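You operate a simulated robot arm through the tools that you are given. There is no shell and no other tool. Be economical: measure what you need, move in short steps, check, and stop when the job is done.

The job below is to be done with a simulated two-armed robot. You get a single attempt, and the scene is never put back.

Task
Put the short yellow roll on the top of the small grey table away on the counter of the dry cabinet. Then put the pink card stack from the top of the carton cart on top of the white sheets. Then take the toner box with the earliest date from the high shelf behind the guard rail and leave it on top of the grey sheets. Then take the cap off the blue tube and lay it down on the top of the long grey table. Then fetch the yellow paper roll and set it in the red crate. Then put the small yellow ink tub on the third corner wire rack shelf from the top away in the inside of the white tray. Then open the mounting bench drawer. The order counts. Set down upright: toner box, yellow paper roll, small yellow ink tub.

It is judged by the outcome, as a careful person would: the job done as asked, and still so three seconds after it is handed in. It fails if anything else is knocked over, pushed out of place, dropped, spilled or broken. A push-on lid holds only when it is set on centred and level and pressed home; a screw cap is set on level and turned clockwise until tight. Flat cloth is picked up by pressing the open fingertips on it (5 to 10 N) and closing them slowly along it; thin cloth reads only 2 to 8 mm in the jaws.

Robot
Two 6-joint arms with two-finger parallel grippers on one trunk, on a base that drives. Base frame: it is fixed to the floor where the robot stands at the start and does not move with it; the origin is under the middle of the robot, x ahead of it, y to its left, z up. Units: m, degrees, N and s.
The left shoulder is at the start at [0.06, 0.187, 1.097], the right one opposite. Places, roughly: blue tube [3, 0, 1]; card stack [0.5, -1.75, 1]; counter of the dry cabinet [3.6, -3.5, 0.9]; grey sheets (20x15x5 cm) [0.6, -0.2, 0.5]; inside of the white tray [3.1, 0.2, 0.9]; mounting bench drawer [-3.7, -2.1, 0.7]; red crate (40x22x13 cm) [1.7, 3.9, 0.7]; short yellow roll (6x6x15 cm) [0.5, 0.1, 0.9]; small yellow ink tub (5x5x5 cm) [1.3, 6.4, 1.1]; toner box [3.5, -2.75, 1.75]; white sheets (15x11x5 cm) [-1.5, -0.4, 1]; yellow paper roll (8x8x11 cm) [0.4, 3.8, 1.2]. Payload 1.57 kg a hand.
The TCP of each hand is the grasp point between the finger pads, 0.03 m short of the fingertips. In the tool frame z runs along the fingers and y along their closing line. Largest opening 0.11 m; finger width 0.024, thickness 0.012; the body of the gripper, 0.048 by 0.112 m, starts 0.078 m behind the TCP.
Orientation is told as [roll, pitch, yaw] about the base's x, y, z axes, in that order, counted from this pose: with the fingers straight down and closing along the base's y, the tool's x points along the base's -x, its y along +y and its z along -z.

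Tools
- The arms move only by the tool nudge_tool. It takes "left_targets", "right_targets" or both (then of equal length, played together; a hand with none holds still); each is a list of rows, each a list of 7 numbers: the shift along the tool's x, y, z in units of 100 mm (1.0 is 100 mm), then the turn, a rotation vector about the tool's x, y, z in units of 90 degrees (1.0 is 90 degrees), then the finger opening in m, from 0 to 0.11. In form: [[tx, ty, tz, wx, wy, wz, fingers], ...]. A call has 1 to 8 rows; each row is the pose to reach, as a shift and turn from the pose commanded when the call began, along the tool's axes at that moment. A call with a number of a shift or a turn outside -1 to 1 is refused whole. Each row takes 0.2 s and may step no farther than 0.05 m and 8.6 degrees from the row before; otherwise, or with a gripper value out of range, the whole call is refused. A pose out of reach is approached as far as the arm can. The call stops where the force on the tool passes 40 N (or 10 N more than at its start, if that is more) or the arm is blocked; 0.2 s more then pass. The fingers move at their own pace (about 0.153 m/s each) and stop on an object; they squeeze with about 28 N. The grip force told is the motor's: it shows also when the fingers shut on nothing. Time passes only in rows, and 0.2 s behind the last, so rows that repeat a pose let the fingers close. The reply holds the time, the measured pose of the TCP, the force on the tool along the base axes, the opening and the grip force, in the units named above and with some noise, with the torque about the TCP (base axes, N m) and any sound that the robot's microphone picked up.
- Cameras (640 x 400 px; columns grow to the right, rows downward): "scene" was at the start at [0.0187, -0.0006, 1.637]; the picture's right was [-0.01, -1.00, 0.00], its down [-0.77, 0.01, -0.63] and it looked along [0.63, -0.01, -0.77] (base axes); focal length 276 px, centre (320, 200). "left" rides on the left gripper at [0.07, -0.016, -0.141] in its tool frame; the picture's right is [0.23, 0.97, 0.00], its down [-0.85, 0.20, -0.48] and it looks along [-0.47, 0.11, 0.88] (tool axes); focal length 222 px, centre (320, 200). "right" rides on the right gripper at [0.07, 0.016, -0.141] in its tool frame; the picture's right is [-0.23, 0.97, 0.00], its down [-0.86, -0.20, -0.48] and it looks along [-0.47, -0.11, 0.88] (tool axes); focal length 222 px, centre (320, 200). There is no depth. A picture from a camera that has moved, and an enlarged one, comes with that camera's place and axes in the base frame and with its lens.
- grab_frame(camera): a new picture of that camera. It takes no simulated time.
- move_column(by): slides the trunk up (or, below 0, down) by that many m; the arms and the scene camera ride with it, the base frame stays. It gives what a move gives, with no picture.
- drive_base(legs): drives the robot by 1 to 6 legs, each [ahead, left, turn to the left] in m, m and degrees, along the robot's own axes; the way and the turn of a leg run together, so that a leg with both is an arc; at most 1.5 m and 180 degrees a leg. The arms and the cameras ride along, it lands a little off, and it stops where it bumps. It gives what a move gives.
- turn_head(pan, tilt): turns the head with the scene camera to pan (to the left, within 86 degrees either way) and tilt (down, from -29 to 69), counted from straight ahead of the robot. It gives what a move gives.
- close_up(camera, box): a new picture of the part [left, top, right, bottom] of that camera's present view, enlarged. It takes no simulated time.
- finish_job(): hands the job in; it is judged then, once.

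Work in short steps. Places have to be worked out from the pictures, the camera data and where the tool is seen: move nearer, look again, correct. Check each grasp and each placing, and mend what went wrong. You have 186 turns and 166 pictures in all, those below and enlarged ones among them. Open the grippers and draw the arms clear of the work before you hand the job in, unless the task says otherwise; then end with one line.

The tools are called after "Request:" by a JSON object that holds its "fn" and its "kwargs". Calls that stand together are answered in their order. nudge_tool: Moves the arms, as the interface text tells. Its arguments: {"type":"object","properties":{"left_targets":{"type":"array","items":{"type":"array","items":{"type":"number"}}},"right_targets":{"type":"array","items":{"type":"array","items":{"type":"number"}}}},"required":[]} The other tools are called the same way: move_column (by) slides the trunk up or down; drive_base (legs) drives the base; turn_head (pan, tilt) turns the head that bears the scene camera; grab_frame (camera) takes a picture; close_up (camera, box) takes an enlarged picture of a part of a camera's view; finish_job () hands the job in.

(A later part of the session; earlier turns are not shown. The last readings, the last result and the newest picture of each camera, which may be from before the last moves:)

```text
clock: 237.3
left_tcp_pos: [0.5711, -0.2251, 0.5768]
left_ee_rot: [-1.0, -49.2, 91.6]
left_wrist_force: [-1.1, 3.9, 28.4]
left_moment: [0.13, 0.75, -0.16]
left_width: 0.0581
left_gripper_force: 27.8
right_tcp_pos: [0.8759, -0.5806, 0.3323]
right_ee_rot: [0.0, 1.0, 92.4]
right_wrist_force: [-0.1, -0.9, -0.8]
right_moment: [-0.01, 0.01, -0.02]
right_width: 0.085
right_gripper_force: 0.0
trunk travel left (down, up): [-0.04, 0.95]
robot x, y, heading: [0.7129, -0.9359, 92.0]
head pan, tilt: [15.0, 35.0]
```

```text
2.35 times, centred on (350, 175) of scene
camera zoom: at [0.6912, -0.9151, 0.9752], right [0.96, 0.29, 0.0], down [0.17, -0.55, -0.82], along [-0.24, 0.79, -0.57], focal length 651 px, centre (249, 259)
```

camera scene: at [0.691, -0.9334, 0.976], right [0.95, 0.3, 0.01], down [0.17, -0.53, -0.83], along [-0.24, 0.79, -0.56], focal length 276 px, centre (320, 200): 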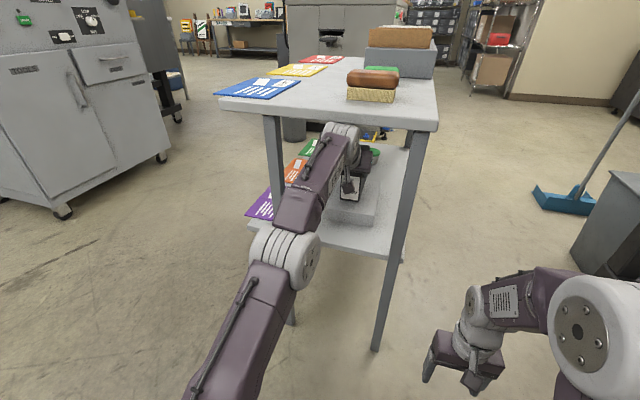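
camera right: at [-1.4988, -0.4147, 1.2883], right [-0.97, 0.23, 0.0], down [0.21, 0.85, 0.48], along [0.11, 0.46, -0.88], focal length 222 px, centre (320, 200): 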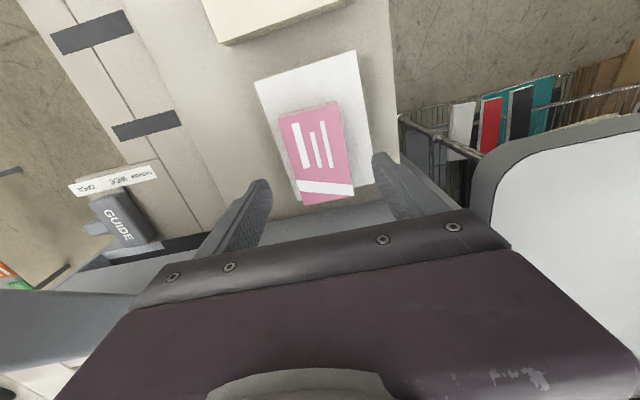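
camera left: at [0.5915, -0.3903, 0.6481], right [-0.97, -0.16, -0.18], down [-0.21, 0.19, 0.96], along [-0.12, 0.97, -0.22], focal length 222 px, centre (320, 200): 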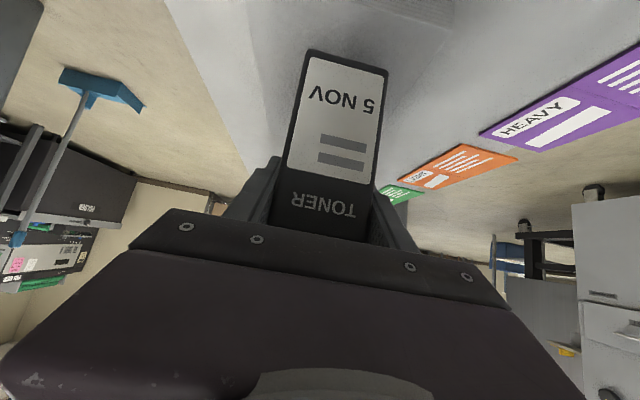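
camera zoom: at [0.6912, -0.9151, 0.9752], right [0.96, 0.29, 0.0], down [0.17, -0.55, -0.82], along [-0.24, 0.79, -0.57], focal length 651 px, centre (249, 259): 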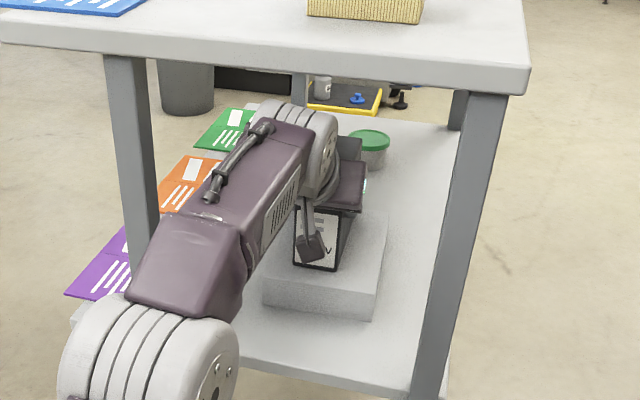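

The box stands fully on the sheets with 28 N on it. I ease off, open, and back straight out with the base.

Request:
{"fn": "nudge_tool", "kwargs": {"left_targets": [[-0.05, 0, -0.04, 0, 0, 0, 0.0], [-0.05, 0, -0.04, 0, 0, 0, 0.07], [-0.05, 0, -0.04, 0, 0, 0, 0.085], [-0.05, 0, -0.04, 0, 0, 0, 0.085]]}}

Request:
{"fn": "drive_base", "kwargs": {"legs": [[-0.25, 0, 0]]}}

Request:
{"fn": "grab_frame", "kwargs": {"camera": "scene"}}

Request:
{"fn": "grab_frame", "kwargs": {"camera": "left"}}

```text
clock: 238.3
left_tcp_pos: [0.5717, -0.2232, 0.576]
left_ee_rot: [-0.8, -48.3, 91.6]
left_wrist_force: [0.2, 0.8, 0.3]
left_moment: [-0.03, 0.01, 0.01]
left_width: 0.085
left_gripper_force: 0.0
right_tcp_pos: [0.8773, -0.581, 0.3316]
right_ee_rot: [-0.1, 1.1, 92.2]
right_wrist_force: [0.7, -0.7, -0.4]
right_moment: [0.05, 0.01, -0.02]
right_width: 0.0848
right_gripper_force: 0.0
trunk travel left (down, up): [-0.04, 0.95]
robot x, y, heading: [0.7108, -0.9343, 92.0]
head pan, tilt: [15.0, 35.0]
```

```text
clock: 240.1
left_tcp_pos: [0.5802, -0.4738, 0.5762]
left_ee_rot: [-1.0, -48.2, 91.6]
left_wrist_force: [-0.2, 0.1, -0.8]
left_moment: [-0.01, 0.0, -0.01]
left_width: 0.0851
left_gripper_force: 0.0
right_tcp_pos: [0.8864, -0.8311, 0.3311]
right_ee_rot: [0.0, 1.1, 92.1]
right_wrist_force: [0.2, 0.7, 0.1]
right_moment: [0.01, 0.01, 0.02]
right_width: 0.085
right_gripper_force: 0.0
trunk travel left (down, up): [-0.04, 0.95]
robot x, y, heading: [0.7237, -1.1866, 91.9]
head pan, tilt: [15.0, 35.0]
```

```text
86 pictures are left
camera scene: at [0.6993, -1.1623, 0.9745], right [0.96, 0.29, 0.0], down [0.17, -0.55, -0.82], along [-0.24, 0.78, -0.57], focal length 276 px, centre (320, 200)
```

scene: 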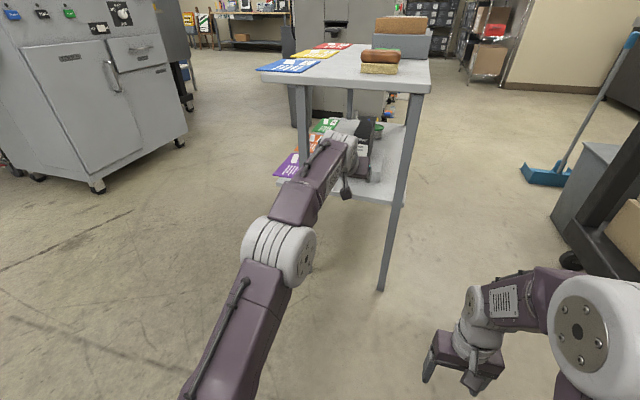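

```text
85 pictures are left
camera left: at [0.5992, -0.6248, 0.6188], right [-0.97, -0.17, -0.18], down [-0.21, 0.21, 0.95], along [-0.12, 0.96, -0.24], focal length 222 px, centre (320, 200)
```

left: 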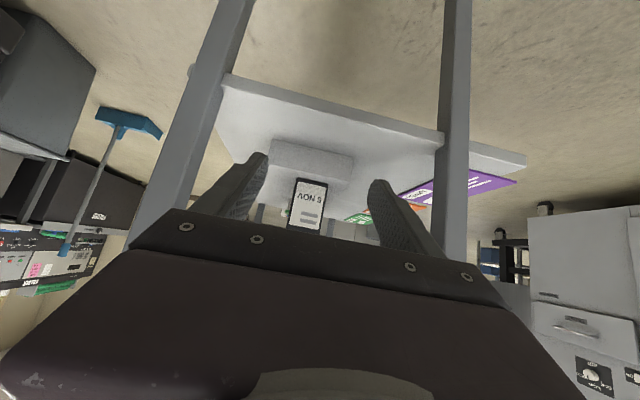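

I check how the box stands on the sheets.

Request:
{"fn": "close_up", "kwargs": {"camera": "scene", "box": [300, 90, 420, 200]}}

Request:
{"fn": "close_up", "kwargs": {"camera": "left", "box": [240, 120, 380, 240]}}

```text
3.64 times, centred on (360, 145) of scene
camera zoom: at [0.6993, -1.1623, 0.9745], right [0.96, 0.29, 0.0], down [0.17, -0.55, -0.82], along [-0.24, 0.78, -0.57], focal length 1006 px, centre (174, 400)
```

zoom: 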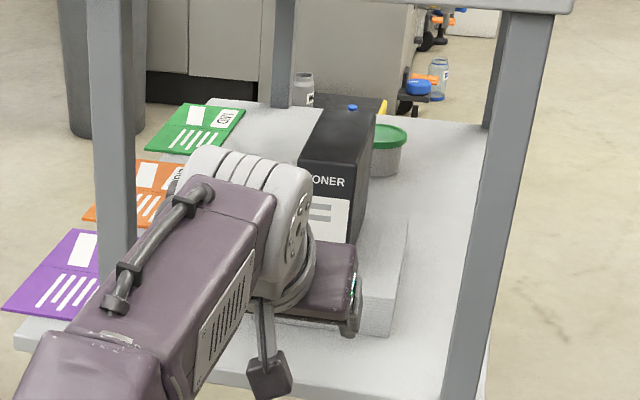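

```text
3.33 times, centred on (310, 180) of left
camera zoom: at [0.5992, -0.6248, 0.6188], right [-0.97, -0.17, -0.18], down [-0.21, 0.21, 0.95], along [-0.12, 0.96, -0.24], focal length 740 px, centre (353, 267)
```

zoom: 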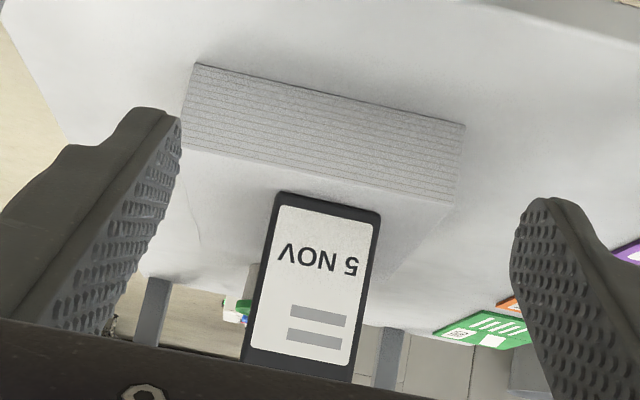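

Step 3 is done: the 5 NOV box stands upright on the grey sheets. I move clear of the table, raise the trunk, and put the left hand back to pointing down.

Request:
{"fn": "drive_base", "kwargs": {"legs": [[0, -0.3, 0]]}}

Request:
{"fn": "move_column", "kwargs": {"by": 0.4}}

Request:
{"fn": "move_column", "kwargs": {"by": 0.37}}

Request:
{"fn": "nudge_tool", "kwargs": {"left_targets": [[0.1, 0, -0.1, 0, 0.09, 0, 0.1], [0.2, 0, -0.2, 0, 0.18, 0, 0.1], [0.3, 0, -0.3, 0, 0.27, 0, 0.1], [0.4, 0, -0.4, 0, 0.36, 0, 0.1], [0.5, 0, -0.5, 0, 0.45, 0, 0.1], [0.6, 0, -0.6, 0, 0.53, 0, 0.1]]}}

Request:
{"fn": "turn_head", "kwargs": {"pan": 0, "tilt": 25}}

Request:
{"fn": "grab_frame", "kwargs": {"camera": "scene"}}

```text
clock: 242.1
left_tcp_pos: [0.881, -0.4636, 0.5756]
left_ee_rot: [-0.9, -48.4, 91.5]
left_wrist_force: [-1.2, 0.2, -0.6]
left_moment: [-0.03, 0.01, 0.01]
left_width: 0.0851
left_gripper_force: 0.1
right_tcp_pos: [1.1854, -0.8222, 0.3297]
right_ee_rot: [0.0, 1.1, 92.1]
right_wrist_force: [0.2, 0.0, -0.1]
right_moment: [0.02, 0.0, -0.02]
right_width: 0.0849
right_gripper_force: 0.1
trunk travel left (down, up): [-0.04, 0.95]
robot x, y, heading: [1.0208, -1.1749, 91.7]
head pan, tilt: [15.0, 35.0]
```

```text
clock: 245.9
left_tcp_pos: [0.8806, -0.4645, 0.976]
left_ee_rot: [-0.9, -48.2, 91.5]
left_wrist_force: [-0.4, 0.0, 0.5]
left_moment: [0.0, -0.05, -0.03]
left_width: 0.085
left_gripper_force: 0.1
right_tcp_pos: [1.1851, -0.8223, 0.7306]
right_ee_rot: [-0.1, 1.1, 92.1]
right_wrist_force: [-0.1, 0.4, -0.2]
right_moment: [0.0, 0.0, 0.0]
right_width: 0.0849
right_gripper_force: 0.1
trunk travel left (down, up): [-0.44, 0.55]
robot x, y, heading: [1.0215, -1.1784, 92.0]
head pan, tilt: [15.0, 35.0]
```

```text
clock: 249.5
left_tcp_pos: [0.8806, -0.4645, 1.3472]
left_ee_rot: [-0.9, -48.3, 91.5]
left_wrist_force: [0.0, -0.4, 0.2]
left_moment: [-0.03, -0.01, 0.02]
left_width: 0.0852
left_gripper_force: 0.2
right_tcp_pos: [1.185, -0.8203, 1.101]
right_ee_rot: [0.0, 1.1, 92.0]
right_wrist_force: [0.0, 0.4, -0.7]
right_moment: [0.01, -0.02, -0.03]
right_width: 0.0851
right_gripper_force: 0.2
trunk travel left (down, up): [-0.81, 0.18]
robot x, y, heading: [1.0212, -1.1749, 91.7]
head pan, tilt: [15.0, 35.0]
```

```text
clock: 250.9
left_tcp_pos: [0.8717, -0.6399, 1.2956]
left_ee_rot: [-0.6, -2.4, 90.7]
left_wrist_force: [0.0, -0.4, -0.1]
left_moment: [0.01, -0.01, 0.0]
left_width: 0.1
left_gripper_force: 0.1
left hand out of reach, approached as far as the arm can: row 1, 2, 3, 4, 5, 6
right_tcp_pos: [1.1859, -0.8231, 1.101]
right_ee_rot: [0.0, 1.1, 92.1]
right_wrist_force: [-0.2, -0.5, 0.6]
right_moment: [0.03, 0.01, -0.04]
right_width: 0.0849
right_gripper_force: 0.0
trunk travel left (down, up): [-0.81, 0.18]
robot x, y, heading: [1.0198, -1.1812, 91.7]
head pan, tilt: [15.0, 35.0]
```

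```text
clock: 251.7
left_tcp_pos: [0.8733, -0.6372, 1.2954]
left_ee_rot: [-0.6, -2.5, 90.7]
left_wrist_force: [0.3, 0.7, 0.1]
left_moment: [-0.04, 0.02, -0.01]
left_width: 0.1002
left_gripper_force: 0.0
right_tcp_pos: [1.1859, -0.8211, 1.0991]
right_ee_rot: [0.0, 1.1, 92.0]
right_wrist_force: [0.2, 0.4, -0.1]
right_moment: [-0.01, -0.02, -0.02]
right_width: 0.085
right_gripper_force: 0.0
trunk travel left (down, up): [-0.81, 0.18]
robot x, y, heading: [1.0191, -1.1805, 92.1]
head pan, tilt: [0.0, 25.0]
```

```text
82 pictures are left
camera scene: at [1.0205, -1.1437, 1.7602], right [1.0, 0.03, 0.0], down [0.01, -0.42, -0.91], along [-0.03, 0.91, -0.42], focal length 276 px, centre (320, 200)
```

scene: 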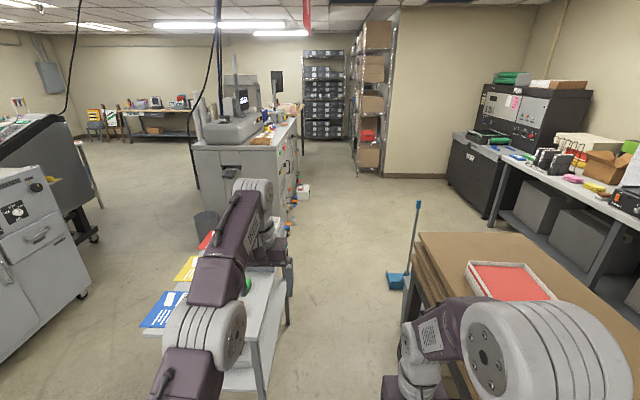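

I take the roomy way round the west and north of the small table, towards the long grey table, stopping for a look on the way.

Request:
{"fn": "drive_base", "kwargs": {"legs": [[0.2, 0, -2], [0, 1.42, 0], [0.92, 0, 0], [0.91, 0, 0], [0, 0, -90], [1.48, 0, 0]]}}

Request:
{"fn": "grab_frame", "kwargs": {"camera": "scene"}}

```text
clock: 279.6
left_tcp_pos: [1.6218, 0.9898, 1.296]
left_ee_rot: [-0.6, -2.5, -0.4]
left_wrist_force: [-0.4, 0.4, 0.6]
left_moment: [0.01, 0.04, 0.04]
left_width: 0.1003
left_gripper_force: 0.1
right_tcp_pos: [1.4327, 0.6818, 1.101]
right_ee_rot: [0.0, 1.1, 0.9]
right_wrist_force: [-0.5, 0.4, 0.8]
right_moment: [0.02, -0.02, -0.03]
right_width: 0.0851
right_gripper_force: 0.1
trunk travel left (down, up): [-0.81, 0.18]
robot x, y, heading: [1.082, 0.8527, 0.5]
head pan, tilt: [0.0, 25.0]
```

```text
81 pictures are left
camera scene: at [1.1147, 0.8555, 1.7603], right [0.01, -1.0, 0.0], down [-0.42, -0.01, -0.91], along [0.91, 0.01, -0.42], focal length 276 px, centre (320, 200)
```

scene: 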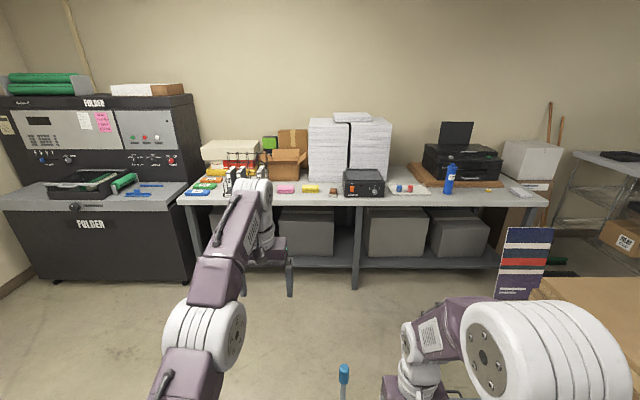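

The blue tube stands at the right end of the long table, with the white tray beside it. I go round the standing dustpan to a spot in front of the table.

Request:
{"fn": "drive_base", "kwargs": {"legs": [[0.08, 0.78, 0], [1.2, 0, 0], [0.05, -0.95, 0]]}}

Request:
{"fn": "turn_head", "kwargs": {"pan": -35, "tilt": 40}}

Request:
{"fn": "grab_frame", "kwargs": {"camera": "scene"}}

```text
clock: 294.1
left_tcp_pos: [2.9508, 0.8323, 1.2948]
left_ee_rot: [-0.7, -2.4, -0.3]
left_wrist_force: [0.8, 0.7, -0.3]
left_moment: [0.03, 0.0, 0.01]
left_width: 0.1003
left_gripper_force: 0.1
right_tcp_pos: [2.7618, 0.5241, 1.1]
right_ee_rot: [-0.1, 1.1, 0.9]
right_wrist_force: [-0.1, -0.6, -0.2]
right_moment: [-0.02, 0.0, 0.0]
right_width: 0.0852
right_gripper_force: 0.1
trunk travel left (down, up): [-0.81, 0.18]
robot x, y, heading: [2.4104, 0.6981, 0.8]
head pan, tilt: [0.0, 25.0]
```

```text
clock: 295.1
left_tcp_pos: [2.9512, 0.8313, 1.2939]
left_ee_rot: [-0.7, -2.4, -0.3]
left_wrist_force: [0.1, -0.3, -0.9]
left_moment: [0.04, 0.03, -0.01]
left_width: 0.1002
left_gripper_force: 0.0
right_tcp_pos: [2.7608, 0.5241, 1.1009]
right_ee_rot: [0.0, 1.1, 0.9]
right_wrist_force: [0.6, 0.9, 0.2]
right_moment: [0.01, 0.01, 0.02]
right_width: 0.0849
right_gripper_force: 0.1
trunk travel left (down, up): [-0.81, 0.18]
robot x, y, heading: [2.4077, 0.6959, 0.4]
head pan, tilt: [-35.0, 40.0]
```

```text
80 pictures are left
camera scene: at [2.4221, 0.6483, 1.737], right [-0.56, -0.83, 0.0], down [-0.53, 0.36, -0.77], along [0.63, -0.43, -0.64], focal length 276 px, centre (320, 200)
```

scene: 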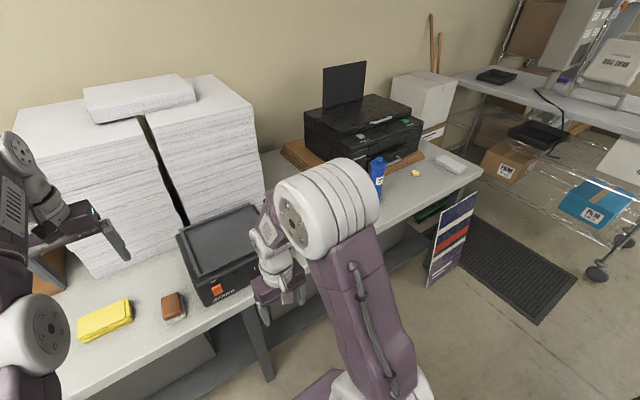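

I check how much room there is beside the black cart, to stand nearer to the tube.

Request:
{"fn": "turn_head", "kwargs": {"pan": -84, "tilt": 45}}

Request:
{"fn": "grab_frame", "kwargs": {"camera": "scene"}}

```text
clock: 296.2
left_tcp_pos: [2.9513, 0.8324, 1.2952]
left_ee_rot: [-0.6, -2.5, -0.3]
left_wrist_force: [-0.6, -0.3, 0.1]
left_moment: [-0.02, 0.03, 0.02]
left_width: 0.0999
left_gripper_force: 0.0
right_tcp_pos: [2.7616, 0.5231, 1.1]
right_ee_rot: [0.0, 1.0, 0.9]
right_wrist_force: [0.6, -0.5, -1.0]
right_moment: [-0.02, -0.01, 0.01]
right_width: 0.085
right_gripper_force: 0.0
trunk travel left (down, up): [-0.81, 0.18]
robot x, y, heading: [2.4117, 0.6979, 0.8]
head pan, tilt: [-84.0, 45.0]
```

```text
79 pictures are left
camera scene: at [2.3615, 0.6151, 1.7297], right [-0.99, -0.12, 0.0], down [-0.08, 0.7, -0.71], along [0.08, -0.7, -0.71], focal length 276 px, centre (320, 200)
```

scene: 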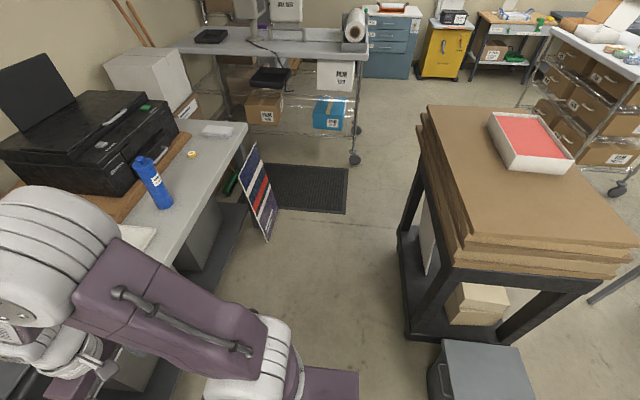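

The corridor between cart (x 2.02) and table (x 2.93) is 0.9 m, enough to stand in front of the tube at (3.10, -0.10). I draw the left hand in and move there.

Request:
{"fn": "nudge_tool", "kwargs": {"left_targets": [[0.4, 0, 0, 0, 0, 0, 0.1], [0.8, 0, 0, 0, 0, 0, 0.1], [1.0, 0, 0, 0, 0, 0, 0.1]]}}

Request:
{"fn": "nudge_tool", "kwargs": {"left_targets": [[0.4, 0, 0, 0, 0, 0, 0.1], [0.8, 0, 0, 0, 0, 0, 0.1]]}}

Request:
{"fn": "drive_base", "kwargs": {"legs": [[0.06, -0.4, -0.8], [0, -0.4, 0]]}}

Request:
{"fn": "turn_head", "kwargs": {"pan": 0, "tilt": 42}}

Request:
{"fn": "grab_frame", "kwargs": {"camera": "scene"}}

```text
clock: 297.1
left_tcp_pos: [2.8517, 0.8331, 1.2903]
left_ee_rot: [-0.6, -2.5, -0.3]
left_wrist_force: [-0.6, -1.0, 0.8]
left_moment: [0.0, 0.02, 0.03]
left_width: 0.1002
left_gripper_force: 0.0
right_tcp_pos: [2.7623, 0.5229, 1.1009]
right_ee_rot: [0.0, 1.2, 0.8]
right_wrist_force: [-0.3, 0.2, -0.3]
right_moment: [-0.02, 0.02, -0.05]
right_width: 0.0851
right_gripper_force: 0.0
trunk travel left (down, up): [-0.81, 0.18]
robot x, y, heading: [2.4102, 0.6965, 0.6]
head pan, tilt: [-84.0, 45.0]
```

```text
clock: 297.6
left_tcp_pos: [2.769, 0.8333, 1.2894]
left_ee_rot: [-0.7, -2.7, -0.3]
left_wrist_force: [-0.4, 0.1, -0.5]
left_moment: [-0.01, -0.04, -0.01]
left_width: 0.0998
left_gripper_force: 0.1
right_tcp_pos: [2.7594, 0.5228, 1.1009]
right_ee_rot: [0.0, 1.1, 0.9]
right_wrist_force: [-0.6, 0.1, 0.0]
right_moment: [0.0, -0.02, 0.02]
right_width: 0.0851
right_gripper_force: 0.0
trunk travel left (down, up): [-0.81, 0.18]
robot x, y, heading: [2.4122, 0.6918, 0.8]
head pan, tilt: [-84.0, 45.0]
```

```text
clock: 302.3
left_tcp_pos: [2.8345, 0.0222, 1.2886]
left_ee_rot: [-0.6, -2.5, -1.3]
left_wrist_force: [-0.2, 0.5, 0.5]
left_moment: [0.0, 0.04, -0.02]
left_width: 0.1002
left_gripper_force: 0.1
right_tcp_pos: [2.8189, -0.287, 1.1013]
right_ee_rot: [-0.1, 1.1, -0.2]
right_wrist_force: [0.7, -0.2, 0.1]
right_moment: [0.03, -0.01, 0.02]
right_width: 0.0847
right_gripper_force: 0.0
trunk travel left (down, up): [-0.81, 0.18]
robot x, y, heading: [2.466, -0.1078, -0.4]
head pan, tilt: [-84.0, 45.0]
```

```text
clock: 303.9
left_tcp_pos: [2.8335, 0.0212, 1.2885]
left_ee_rot: [-0.6, -2.3, -1.4]
left_wrist_force: [-0.5, 1.1, 0.5]
left_moment: [-0.01, 0.03, 0.04]
left_width: 0.0997
left_gripper_force: 0.1
right_tcp_pos: [2.8185, -0.2886, 1.1008]
right_ee_rot: [0.1, 1.1, -0.2]
right_wrist_force: [0.1, 1.1, 0.1]
right_moment: [-0.02, -0.01, -0.01]
right_width: 0.085
right_gripper_force: 0.0
trunk travel left (down, up): [-0.81, 0.18]
robot x, y, heading: [2.4736, -0.1093, -0.7]
head pan, tilt: [0.0, 42.0]
```

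```text
78 pictures are left
camera scene: at [2.4959, -0.1082, 1.734], right [-0.01, -1.0, 0.0], down [-0.67, 0.0, -0.74], along [0.74, -0.01, -0.67], focal length 276 px, centre (320, 200)
```

scene: 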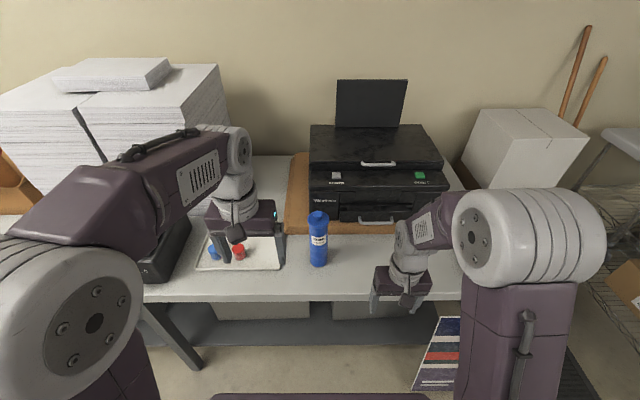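

The tube stands straight ahead at about (3.10, -0.115), z 0.88–1.11. I look at its cap closely.

Request:
{"fn": "close_up", "kwargs": {"camera": "scene", "box": [270, 190, 370, 290]}}

```text
4.00 times, centred on (320, 240) of scene
camera zoom: at [2.4959, -0.1082, 1.734], right [-0.01, -1.0, 0.0], down [-0.67, 0.0, -0.74], along [0.74, -0.01, -0.67], focal length 1106 px, centre (320, 40)
```

zoom: 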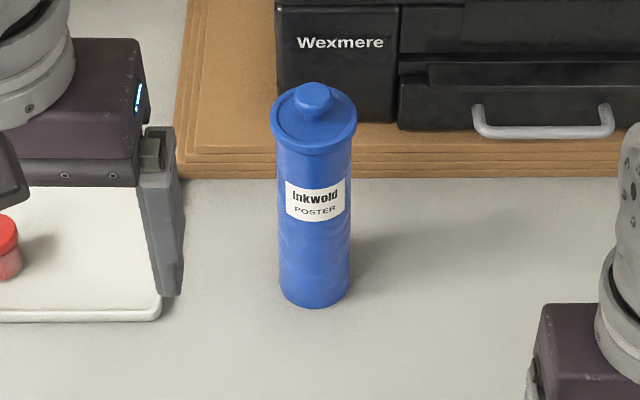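

It's a push-on cap with a knob. I'll hold the body with the right hand (tilted forward) and pull the knob with the left. First the right hand: forward 10 cm, then tilt 60°.

Request:
{"fn": "nudge_tool", "kwargs": {"right_targets": [[-0.35, 0, 0, 0, 0, 0, 0.1], [-0.7, 0, 0, 0, 0, 0, 0.1], [-1.0, 0, 0, 0, 0, 0, 0.1]]}}

Request:
{"fn": "nudge_tool", "kwargs": {"right_targets": [[0, 0, 0, 0, -0.09, 0, 0.1], [0, 0, 0, 0, -0.18, 0, 0.1], [0, 0, 0, 0, -0.27, 0, 0.1], [0, 0, 0, 0, -0.36, 0, 0.1], [0, 0, 0, 0, -0.45, 0, 0.1], [0, 0, 0, 0, -0.54, 0, 0.1], [0, 0, 0, 0, -0.62, 0, 0.1], [0, 0, 0, 0, -0.68, 0, 0.1]]}}

Request:
{"fn": "grab_frame", "kwargs": {"camera": "scene"}}

```text
clock: 304.7
left_tcp_pos: [2.8359, 0.0213, 1.2875]
left_ee_rot: [-0.6, -2.4, -1.4]
left_wrist_force: [0.1, -0.3, -0.6]
left_moment: [-0.02, 0.0, 0.01]
left_width: 0.1003
left_gripper_force: 0.0
right_tcp_pos: [2.9201, -0.2875, 1.0987]
right_ee_rot: [0.1, 1.1, -0.1]
right_wrist_force: [-1.0, -0.2, 0.5]
right_moment: [0.03, 0.03, 0.01]
right_width: 0.0996
right_gripper_force: 0.1
trunk travel left (down, up): [-0.81, 0.18]
robot x, y, heading: [2.4695, -0.1105, -0.3]
head pan, tilt: [0.0, 42.0]
```

```text
clock: 306.5
left_tcp_pos: [2.8331, 0.0212, 1.2889]
left_ee_rot: [-0.6, -2.4, -1.4]
left_wrist_force: [0.3, -0.1, -0.2]
left_moment: [-0.01, -0.02, -0.01]
left_width: 0.1001
left_gripper_force: 0.1
right_tcp_pos: [2.9543, -0.2856, 1.1409]
right_ee_rot: [-0.1, -59.0, -0.1]
right_wrist_force: [0.2, 0.5, 0.7]
right_moment: [0.0, -0.04, 0.01]
right_width: 0.1
right_gripper_force: 0.0
right hand out of reach, approached as far as the arm can: row 6, 7, 8
trunk travel left (down, up): [-0.81, 0.18]
robot x, y, heading: [2.4682, -0.1067, -0.4]
head pan, tilt: [0.0, 42.0]
```

```text
76 pictures are left
camera scene: at [2.4937, -0.1078, 1.734], right [-0.01, -1.0, 0.0], down [-0.67, 0.0, -0.74], along [0.74, -0.01, -0.67], focal length 276 px, centre (320, 200)
```

scene: 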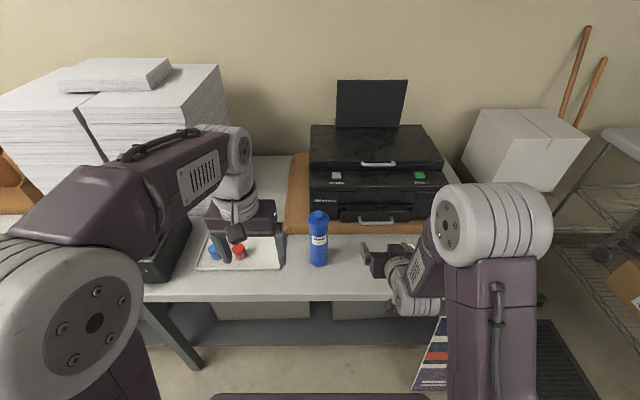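

I bring the right hand in front of the tube at mid-height, in two moves.

Request:
{"fn": "nudge_tool", "kwargs": {"right_targets": [[0.11, 0.29, 0.18, 0, 0, 0, 0.1], [0.23, 0.57, 0.36, 0, 0, 0, 0.1], [0.34, 0.86, 0.545, 0, 0, 0, 0.1]]}}

Request:
{"fn": "nudge_tool", "kwargs": {"right_targets": [[0.11, 0.29, 0.18, 0, 0, 0, 0.1], [0.23, 0.57, 0.36, 0, 0, 0, 0.1], [0.34, 0.86, 0.545, 0, 0, 0, 0.1]]}}

Request:
{"fn": "grab_frame", "kwargs": {"camera": "right"}}

Request:
{"fn": "grab_frame", "kwargs": {"camera": "scene"}}

```text
clock: 307.3
left_tcp_pos: [2.8349, 0.0234, 1.2883]
left_ee_rot: [-0.7, -2.5, -1.4]
left_wrist_force: [0.5, -0.8, 0.2]
left_moment: [-0.01, 0.03, 0.01]
left_width: 0.1
left_gripper_force: 0.1
right_tcp_pos: [2.9997, -0.1957, 1.0929]
right_ee_rot: [-0.2, -59.7, 0.0]
right_wrist_force: [0.1, 0.8, -0.3]
right_moment: [-0.05, 0.0, -0.02]
right_width: 0.1
right_gripper_force: 0.1
right hand out of reach, approached as far as the arm can: row 1, 2, 3
trunk travel left (down, up): [-0.81, 0.18]
robot x, y, heading: [2.4673, -0.1084, -0.6]
head pan, tilt: [0.0, 42.0]
```

```text
clock: 308.1
left_tcp_pos: [2.8352, 0.0215, 1.2886]
left_ee_rot: [-0.6, -2.4, -1.4]
left_wrist_force: [-0.5, 1.3, -0.4]
left_moment: [0.01, -0.03, -0.02]
left_width: 0.0998
left_gripper_force: 0.2
right_tcp_pos: [3.0302, -0.1096, 1.0363]
right_ee_rot: [-0.1, -60.2, 0.0]
right_wrist_force: [-1.0, 0.6, -0.9]
right_moment: [-0.01, -0.03, 0.0]
right_width: 0.0998
right_gripper_force: 0.0
trunk travel left (down, up): [-0.81, 0.18]
robot x, y, heading: [2.4704, -0.108, -0.3]
head pan, tilt: [0.0, 42.0]
```

```text
75 pictures are left
camera right: at [2.8731, -0.0941, 1.0463], right [0.12, 0.97, 0.2], down [0.01, -0.2, 0.98], along [0.99, -0.11, -0.03], focal length 222 px, centre (320, 200)
```

right: 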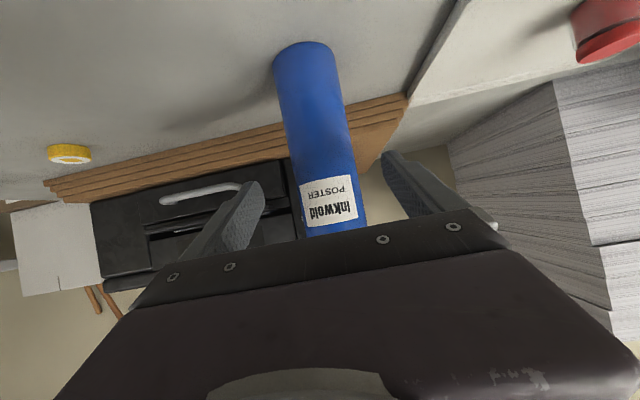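

```text
74 pictures are left
camera scene: at [2.4963, -0.1075, 1.734], right [-0.01, -1.0, 0.0], down [-0.67, 0.0, -0.74], along [0.74, -0.01, -0.67], focal length 276 px, centre (320, 200)
```

scene: 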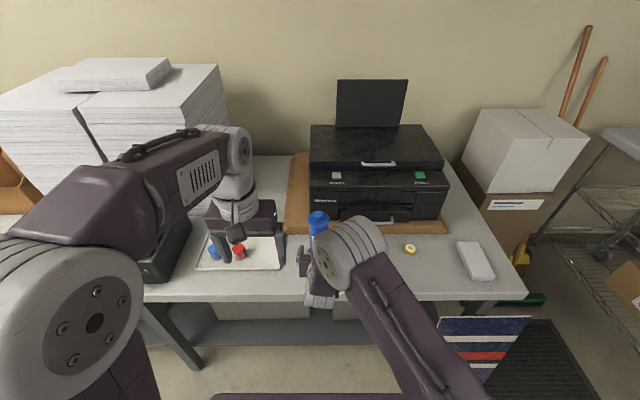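

The tube lies midway between the right fingers. I advance 8.6 cm along the fingers and close on the body.

Request:
{"fn": "nudge_tool", "kwargs": {"right_targets": [[0.03, -0.01, 0.29, 0, 0, 0, 0.1], [0.05, -0.02, 0.57, 0, 0, 0, 0.1], [0.08, -0.04, 0.86, 0, 0, 0, 0.1], [0.08, -0.04, 0.86, 0, 0, 0, 0.06], [0.08, -0.04, 0.86, 0, 0, 0, 0.0], [0.08, -0.04, 0.86, 0, 0, 0, 0.0]]}}

Request:
{"fn": "grab_frame", "kwargs": {"camera": "scene"}}

```text
clock: 309.5
left_tcp_pos: [2.8355, 0.0224, 1.2879]
left_ee_rot: [-0.7, -2.4, -1.4]
left_wrist_force: [0.5, -0.2, -0.4]
left_moment: [0.0, -0.01, 0.01]
left_width: 0.0998
left_gripper_force: 0.0
right_tcp_pos: [3.0998, -0.1162, 0.9867]
right_ee_rot: [0.0, -60.1, -0.2]
right_wrist_force: [1.5, -0.5, 0.7]
right_moment: [-0.03, -0.2, -0.03]
right_width: 0.0628
right_gripper_force: 28.0
trunk travel left (down, up): [-0.81, 0.18]
robot x, y, heading: [2.468, -0.1079, -0.5]
head pan, tilt: [0.0, 42.0]
```

```text
73 pictures are left
camera scene: at [2.4964, -0.1082, 1.734], right [-0.01, -1.0, 0.0], down [-0.67, 0.0, -0.74], along [0.74, -0.01, -0.67], focal length 276 px, centre (320, 200)
```

scene: 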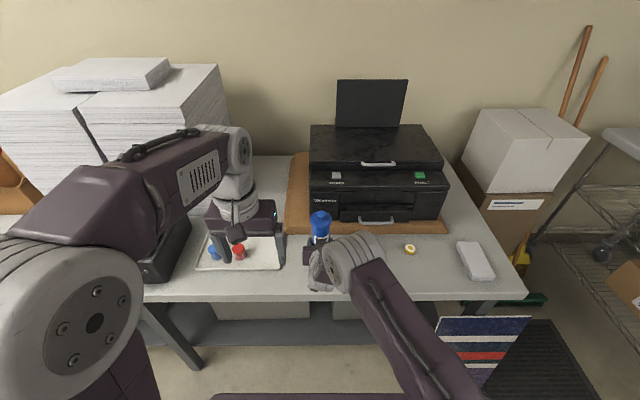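

The body is held. Now I bring the left hand over the knob in three moves and look.

Request:
{"fn": "nudge_tool", "kwargs": {"left_targets": [[-0.44, -0.23, 0, 0, 0, 0, 0.06], [-0.88, -0.46, 0, 0, 0, 0, 0.06]]}}

Request:
{"fn": "nudge_tool", "kwargs": {"left_targets": [[-0.44, -0.23, 0, 0, 0, 0, 0.06], [-0.88, -0.46, 0, 0, 0, 0, 0.06]]}}

Request:
{"fn": "nudge_tool", "kwargs": {"left_targets": [[-0.44, -0.23, 0, 0, 0.026, 0, 0.06], [-0.88, -0.46, 0.2, 0, 0.026, 0, 0.06]]}}

Request:
{"fn": "grab_frame", "kwargs": {"camera": "left"}}

Request:
{"fn": "grab_frame", "kwargs": {"camera": "scene"}}

```text
clock: 310.1
left_tcp_pos: [2.9233, -0.027, 1.2918]
left_ee_rot: [-0.6, -2.3, -1.4]
left_wrist_force: [-0.8, 0.1, 0.3]
left_moment: [0.0, 0.0, 0.0]
left_width: 0.0603
left_gripper_force: 0.1
right_tcp_pos: [3.1023, -0.1159, 0.9869]
right_ee_rot: [0.1, -60.1, -0.3]
right_wrist_force: [1.8, -0.3, -0.6]
right_moment: [0.0, 0.13, 0.0]
right_width: 0.0629
right_gripper_force: 28.4
trunk travel left (down, up): [-0.81, 0.18]
robot x, y, heading: [2.4697, -0.1083, -0.5]
head pan, tilt: [0.0, 42.0]
```

```text
clock: 310.7
left_tcp_pos: [2.9977, -0.0718, 1.2884]
left_ee_rot: [-0.5, -2.1, -1.3]
left_wrist_force: [-0.2, 0.7, 0.0]
left_moment: [0.03, 0.03, -0.01]
left_width: 0.0598
left_gripper_force: 0.0
left hand out of reach, approached as far as the arm can: row 2
right_tcp_pos: [3.1024, -0.1172, 0.9872]
right_ee_rot: [0.2, -60.1, -0.2]
right_wrist_force: [1.8, -0.5, 0.3]
right_moment: [-0.11, -0.11, 0.03]
right_width: 0.0627
right_gripper_force: 28.0
trunk travel left (down, up): [-0.81, 0.18]
robot x, y, heading: [2.4739, -0.1107, 0.1]
head pan, tilt: [0.0, 42.0]
```

```text
refused: row 2 steps farther than a row can; nothing moved
```

```text
72 pictures are left
camera left: at [2.922, -0.0841, 1.4281], right [-0.2, 0.98, -0.02], down [0.84, 0.18, 0.51], along [0.5, 0.09, -0.86], focal length 222 px, centre (320, 200)
```

left: 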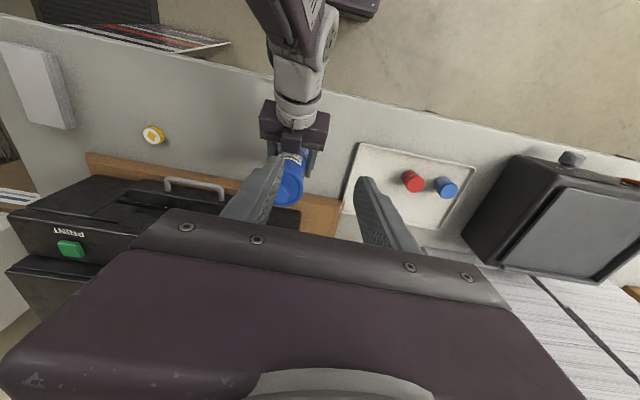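

```text
71 pictures are left
camera scene: at [2.4991, -0.1097, 1.7341], right [-0.01, -1.0, 0.0], down [-0.67, 0.01, -0.74], along [0.74, 0.0, -0.67], focal length 276 px, centre (320, 200)
```

scene: 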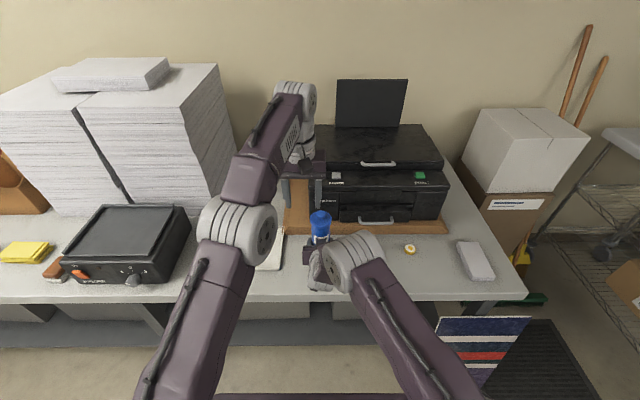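

The left arm can't quite reach that far. With the right hand I lift the tube a few mm, bring it 7 cm nearer and set it down again.

Request:
{"fn": "nudge_tool", "kwargs": {"right_targets": [[-0.09, 0, -0.05, 0, 0, 0, 0.0], [0.08, 0, -0.35, 0, 0, 0, 0.0], [0.26, 0, -0.66, 0, 0, 0, 0.0], [0.3, 0, -0.63, 0, 0, 0, 0.0], [0.34, 0, -0.61, 0, 0, 0, 0.0]]}}

Request:
{"fn": "grab_frame", "kwargs": {"camera": "scene"}}

Request:
{"fn": "grab_frame", "kwargs": {"camera": "left"}}

```text
clock: 311.9
left_tcp_pos: [2.9958, -0.0705, 1.2904]
left_ee_rot: [-0.5, -2.3, -1.4]
left_wrist_force: [-0.1, 0.1, -0.7]
left_moment: [-0.02, -0.01, 0.01]
left_width: 0.06
left_gripper_force: 0.0
right_tcp_pos: [3.0295, -0.1145, 0.9873]
right_ee_rot: [0.0, -60.2, -0.1]
right_wrist_force: [0.0, 0.2, -3.7]
right_moment: [0.0, -0.06, 0.03]
right_width: 0.0629
right_gripper_force: 28.0
trunk travel left (down, up): [-0.81, 0.18]
robot x, y, heading: [2.4719, -0.1108, -0.4]
head pan, tilt: [0.0, 42.0]
```

```text
70 pictures are left
camera scene: at [2.497, -0.1084, 1.734], right [-0.01, -1.0, 0.0], down [-0.67, 0.0, -0.74], along [0.74, 0.0, -0.67], focal length 276 px, centre (320, 200)
```

scene: 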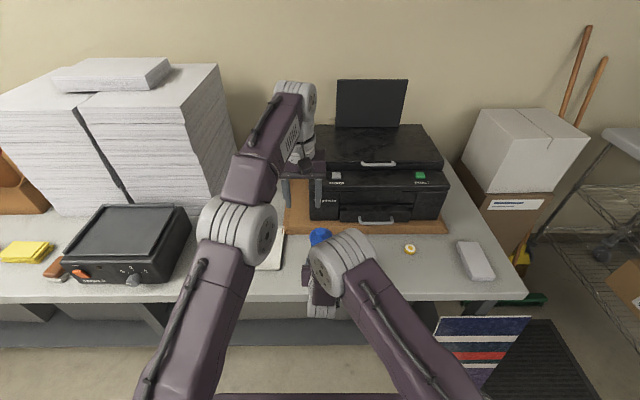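

```text
69 pictures are left
camera left: at [2.9203, -0.083, 1.429], right [-0.2, 0.98, -0.02], down [0.84, 0.18, 0.51], along [0.5, 0.09, -0.86], focal length 222 px, centre (320, 200)
```

left: 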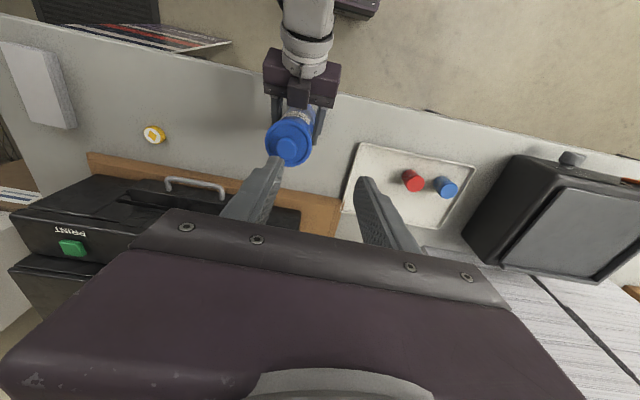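

The tube now hangs a hair above the table, knob at about (3.028, -0.113). I move the left hand over it and check the alignment.

Request:
{"fn": "nudge_tool", "kwargs": {"left_targets": [[-0.12, -0.2, 0.2, 0, 0.025, 0, 0.06], [-0.2, -0.42, 0.5, 0, 0.025, 0, 0.06], [-0.2, -0.42, 0.8, 0, 0.025, 0, 0.06]]}}

Request:
{"fn": "grab_frame", "kwargs": {"camera": "left"}}

Request:
{"fn": "grab_frame", "kwargs": {"camera": "scene"}}

```text
clock: 312.7
left_tcp_pos: [3.01, -0.1103, 1.2084]
left_ee_rot: [-0.7, -0.2, -1.4]
left_wrist_force: [0.2, -0.8, 0.1]
left_moment: [-0.02, 0.01, -0.02]
left_width: 0.06
left_gripper_force: 0.1
left hand out of reach, approached as far as the arm can: row 1, 2, 3
right_tcp_pos: [3.0296, -0.1142, 0.9873]
right_ee_rot: [-0.1, -60.0, -0.1]
right_wrist_force: [0.0, 0.8, -4.0]
right_moment: [0.01, -0.03, -0.03]
right_width: 0.0627
right_gripper_force: 28.3
trunk travel left (down, up): [-0.81, 0.18]
robot x, y, heading: [2.4702, -0.1127, -0.3]
head pan, tilt: [0.0, 42.0]
```

```text
68 pictures are left
camera left: at [2.9394, -0.1225, 1.3496], right [-0.2, 0.98, -0.01], down [0.86, 0.18, 0.48], along [0.47, 0.09, -0.88], focal length 222 px, centre (320, 200)
```

left: 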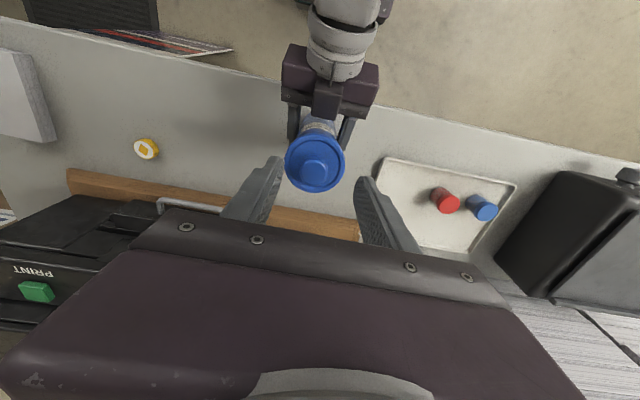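

```text
67 pictures are left
camera scene: at [2.4972, -0.108, 1.734], right [-0.01, -1.0, 0.0], down [-0.67, 0.0, -0.74], along [0.74, 0.0, -0.67], focal length 276 px, centre (320, 200)
```

scene: 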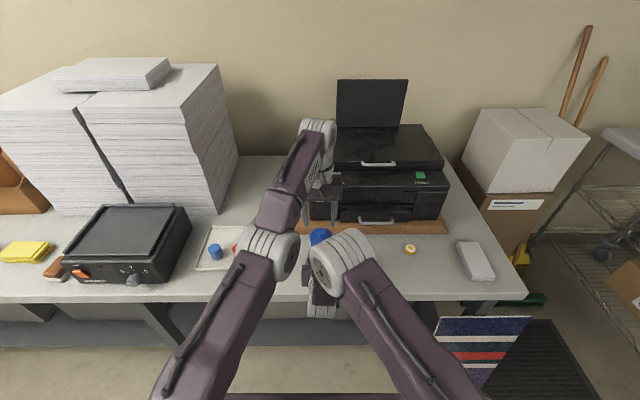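

The knob is at about (3.025, -0.114). I shift forward 1.5 cm, lower until the tips are just above the cap rim, and look.

Request:
{"fn": "nudge_tool", "kwargs": {"left_targets": [[-0.15, -0.04, 0.2, 0, 0, 0, 0.06], [-0.15, -0.04, 0.45, 0, 0, 0, 0.06], [-0.15, -0.04, 0.64, 0, 0, 0, 0.06]]}}

Request:
{"fn": "grab_frame", "kwargs": {"camera": "left"}}

Request:
{"fn": "close_up", "kwargs": {"camera": "scene", "box": [270, 170, 390, 290]}}

```text
clock: 313.5
left_tcp_pos: [3.0223, -0.1166, 1.1459]
left_ee_rot: [-0.6, -0.4, -1.5]
left_wrist_force: [-5.1, 1.1, 12.5]
left_moment: [0.37, 0.17, 0.15]
left_width: 0.0596
left_gripper_force: 0.1
left hand out of reach, approached as far as the arm can: row 1
right_tcp_pos: [3.0292, -0.1151, 0.9867]
right_ee_rot: [-0.3, -59.9, -0.1]
right_wrist_force: [7.1, 0.1, -12.5]
right_moment: [-0.27, 0.63, -0.21]
right_width: 0.0626
right_gripper_force: 27.7
trunk travel left (down, up): [-0.81, 0.18]
robot x, y, heading: [2.469, -0.1084, -0.2]
head pan, tilt: [0.0, 42.0]
```

```text
66 pictures are left
camera left: at [2.9521, -0.1279, 1.2874], right [-0.2, 0.98, -0.01], down [0.86, 0.18, 0.48], along [0.47, 0.09, -0.88], focal length 222 px, centre (320, 200)
```

left: 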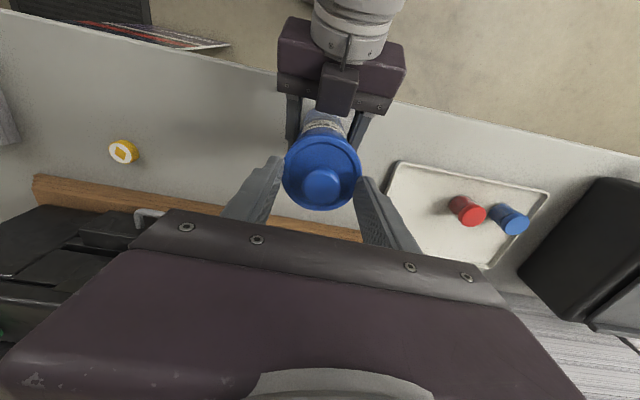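

```text
3.33 times, centred on (330, 230) of scene
camera zoom: at [2.495, -0.108, 1.7342], right [-0.01, -1.0, 0.0], down [-0.67, 0.0, -0.74], along [0.74, -0.01, -0.67], focal length 922 px, centre (287, 100)
```

zoom: 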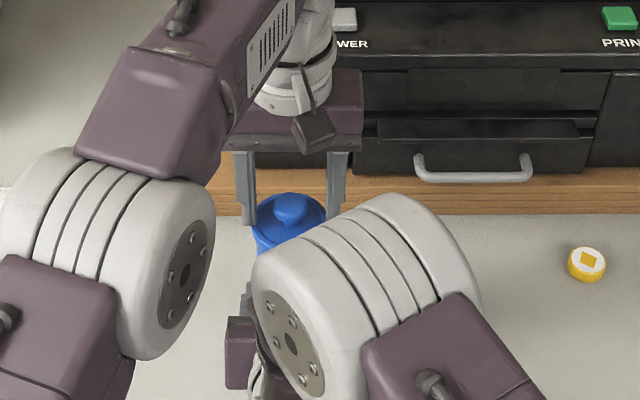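

The tips rest on the rim (z 1.116) around the knob. I rise 3 mm and close on the knob.

Request:
{"fn": "nudge_tool", "kwargs": {"left_targets": [[0.02, 0, -0.03, 0, 0, 0, 0.06], [0.02, 0, -0.03, 0, 0, 0, 0.03], [0.02, 0, -0.03, 0, 0, 0, 0.0], [0.02, 0, -0.03, 0, 0, 0, 0.0]]}}

Request:
{"fn": "nudge_tool", "kwargs": {"left_targets": [[0, 0, -0.05, 0, 0, 0, 0.0], [0, 0, -0.1, 0, 0, 0, 0.0], [0, 0, -0.15, 0, 0, 0, 0.0], [0, 0, -0.2, 0, 0, 0, 0.0]]}}

Request:
{"fn": "grab_frame", "kwargs": {"camera": "left"}}

```text
clock: 314.5
left_tcp_pos: [3.0203, -0.1173, 1.1466]
left_ee_rot: [-0.6, 0.0, -1.4]
left_wrist_force: [-0.7, 1.6, 0.8]
left_moment: [0.07, -0.06, 0.03]
left_width: 0.0278
left_gripper_force: 28.4
right_tcp_pos: [3.0312, -0.1145, 0.9865]
right_ee_rot: [0.1, -60.1, -0.2]
right_wrist_force: [-0.4, -3.0, -5.2]
right_moment: [0.27, -0.05, 0.01]
right_width: 0.063
right_gripper_force: 27.8
trunk travel left (down, up): [-0.81, 0.18]
robot x, y, heading: [2.4702, -0.1085, -0.6]
head pan, tilt: [0.0, 42.0]
heard: snap
```

```text
clock: 315.5
left_tcp_pos: [3.0215, -0.115, 1.1665]
left_ee_rot: [-0.6, -0.2, -1.4]
left_wrist_force: [0.4, 0.5, 0.0]
left_moment: [-0.01, -0.01, 0.02]
left_width: 0.028
left_gripper_force: 28.3
right_tcp_pos: [3.0296, -0.1147, 0.9882]
right_ee_rot: [-0.1, -60.1, 0.0]
right_wrist_force: [-0.2, 0.4, -3.5]
right_moment: [0.02, -0.05, 0.01]
right_width: 0.0631
right_gripper_force: 27.7
trunk travel left (down, up): [-0.81, 0.18]
robot x, y, heading: [2.4708, -0.1071, -0.6]
head pan, tilt: [0.0, 42.0]
```

```text
64 pictures are left
camera left: at [2.9518, -0.1275, 1.3083], right [-0.2, 0.98, -0.01], down [0.86, 0.18, 0.48], along [0.47, 0.09, -0.88], focal length 222 px, centre (320, 200)
```

left: 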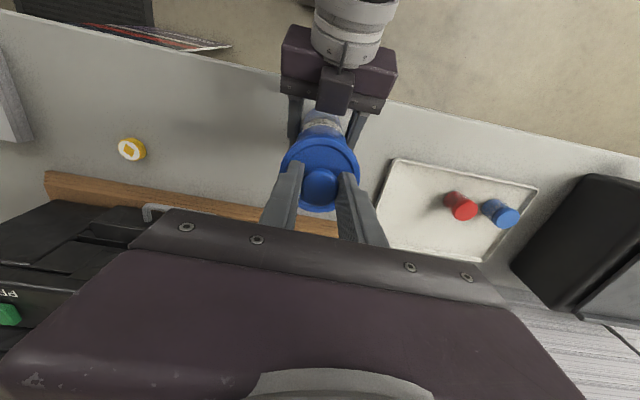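

A snap: the cap came off. I lift the left hand higher and at the same time check that the cap comes along and the tube stays.

Request:
{"fn": "nudge_tool", "kwargs": {"left_targets": [[0, 0, -0.3, 0, 0, 0, 0.0], [0.1, 0.2, -0.5, 0, 0, 0, 0.0], [0.2, 0.5, -0.7, 0, 0, 0, 0.0], [0.3, 0.8, -0.7, 0, 0, 0, 0.0]]}}

Request:
{"fn": "nudge_tool", "kwargs": {"right_targets": [[-0.11, 0, 0.17, 0, 0, 0, 0.0], [-0.23, 0, 0.41, 0, 0, 0, 0.0], [-0.35, 0, 0.61, 0, 0, 0, 0.0], [-0.3, 0, 0.64, 0, 0, 0, 0.0], [-0.26, 0, 0.66, 0, 0, 0, 0.0]]}}

Request:
{"fn": "grab_frame", "kwargs": {"camera": "scene"}}

Request:
{"fn": "grab_frame", "kwargs": {"camera": "left"}}

```text
clock: 316.5
left_tcp_pos: [2.9917, -0.0324, 1.2367]
left_ee_rot: [-0.7, -0.2, -1.5]
left_wrist_force: [0.6, 0.5, -0.2]
left_moment: [-0.01, 0.03, 0.02]
left_width: 0.028
left_gripper_force: 28.3
left hand out of reach, approached as far as the arm can: row 1
right_tcp_pos: [3.0294, -0.1147, 0.9868]
right_ee_rot: [-0.2, -60.1, 0.1]
right_wrist_force: [0.3, -0.2, -3.9]
right_moment: [0.02, -0.09, -0.02]
right_width: 0.0628
right_gripper_force: 28.0
trunk travel left (down, up): [-0.81, 0.18]
robot x, y, heading: [2.4697, -0.1069, -0.3]
head pan, tilt: [0.0, 42.0]
```

```text
clock: 317.7
left_tcp_pos: [2.9899, -0.035, 1.2391]
left_ee_rot: [-0.7, -0.4, -1.4]
left_wrist_force: [-0.6, 0.0, -0.4]
left_moment: [-0.01, -0.02, 0.0]
left_width: 0.0282
left_gripper_force: 27.5
right_tcp_pos: [3.1019, -0.1145, 0.986]
right_ee_rot: [0.4, -61.0, -0.7]
right_wrist_force: [6.4, -2.2, 31.4]
right_moment: [0.05, -0.01, -0.29]
right_width: 0.0623
right_gripper_force: 27.9
trunk travel left (down, up): [-0.81, 0.18]
robot x, y, heading: [2.4697, -0.1069, -0.4]
head pan, tilt: [0.0, 42.0]
```

```text
63 pictures are left
camera scene: at [2.492, -0.1088, 1.7346], right [-0.01, -1.0, 0.0], down [-0.67, 0.0, -0.74], along [0.74, 0.0, -0.67], focal length 276 px, centre (320, 200)
```

scene: 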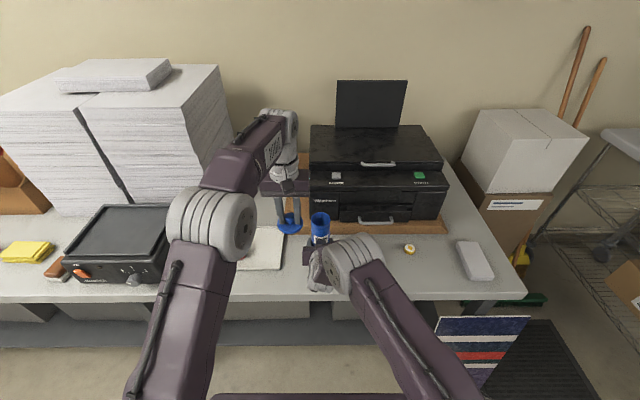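

```text
62 pictures are left
camera left: at [2.9189, -0.0465, 1.3799], right [-0.2, 0.98, -0.01], down [0.86, 0.18, 0.48], along [0.47, 0.09, -0.88], focal length 222 px, centre (320, 200)
```

left: 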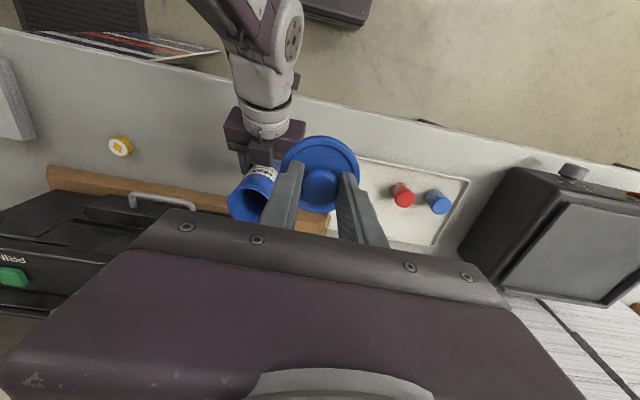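

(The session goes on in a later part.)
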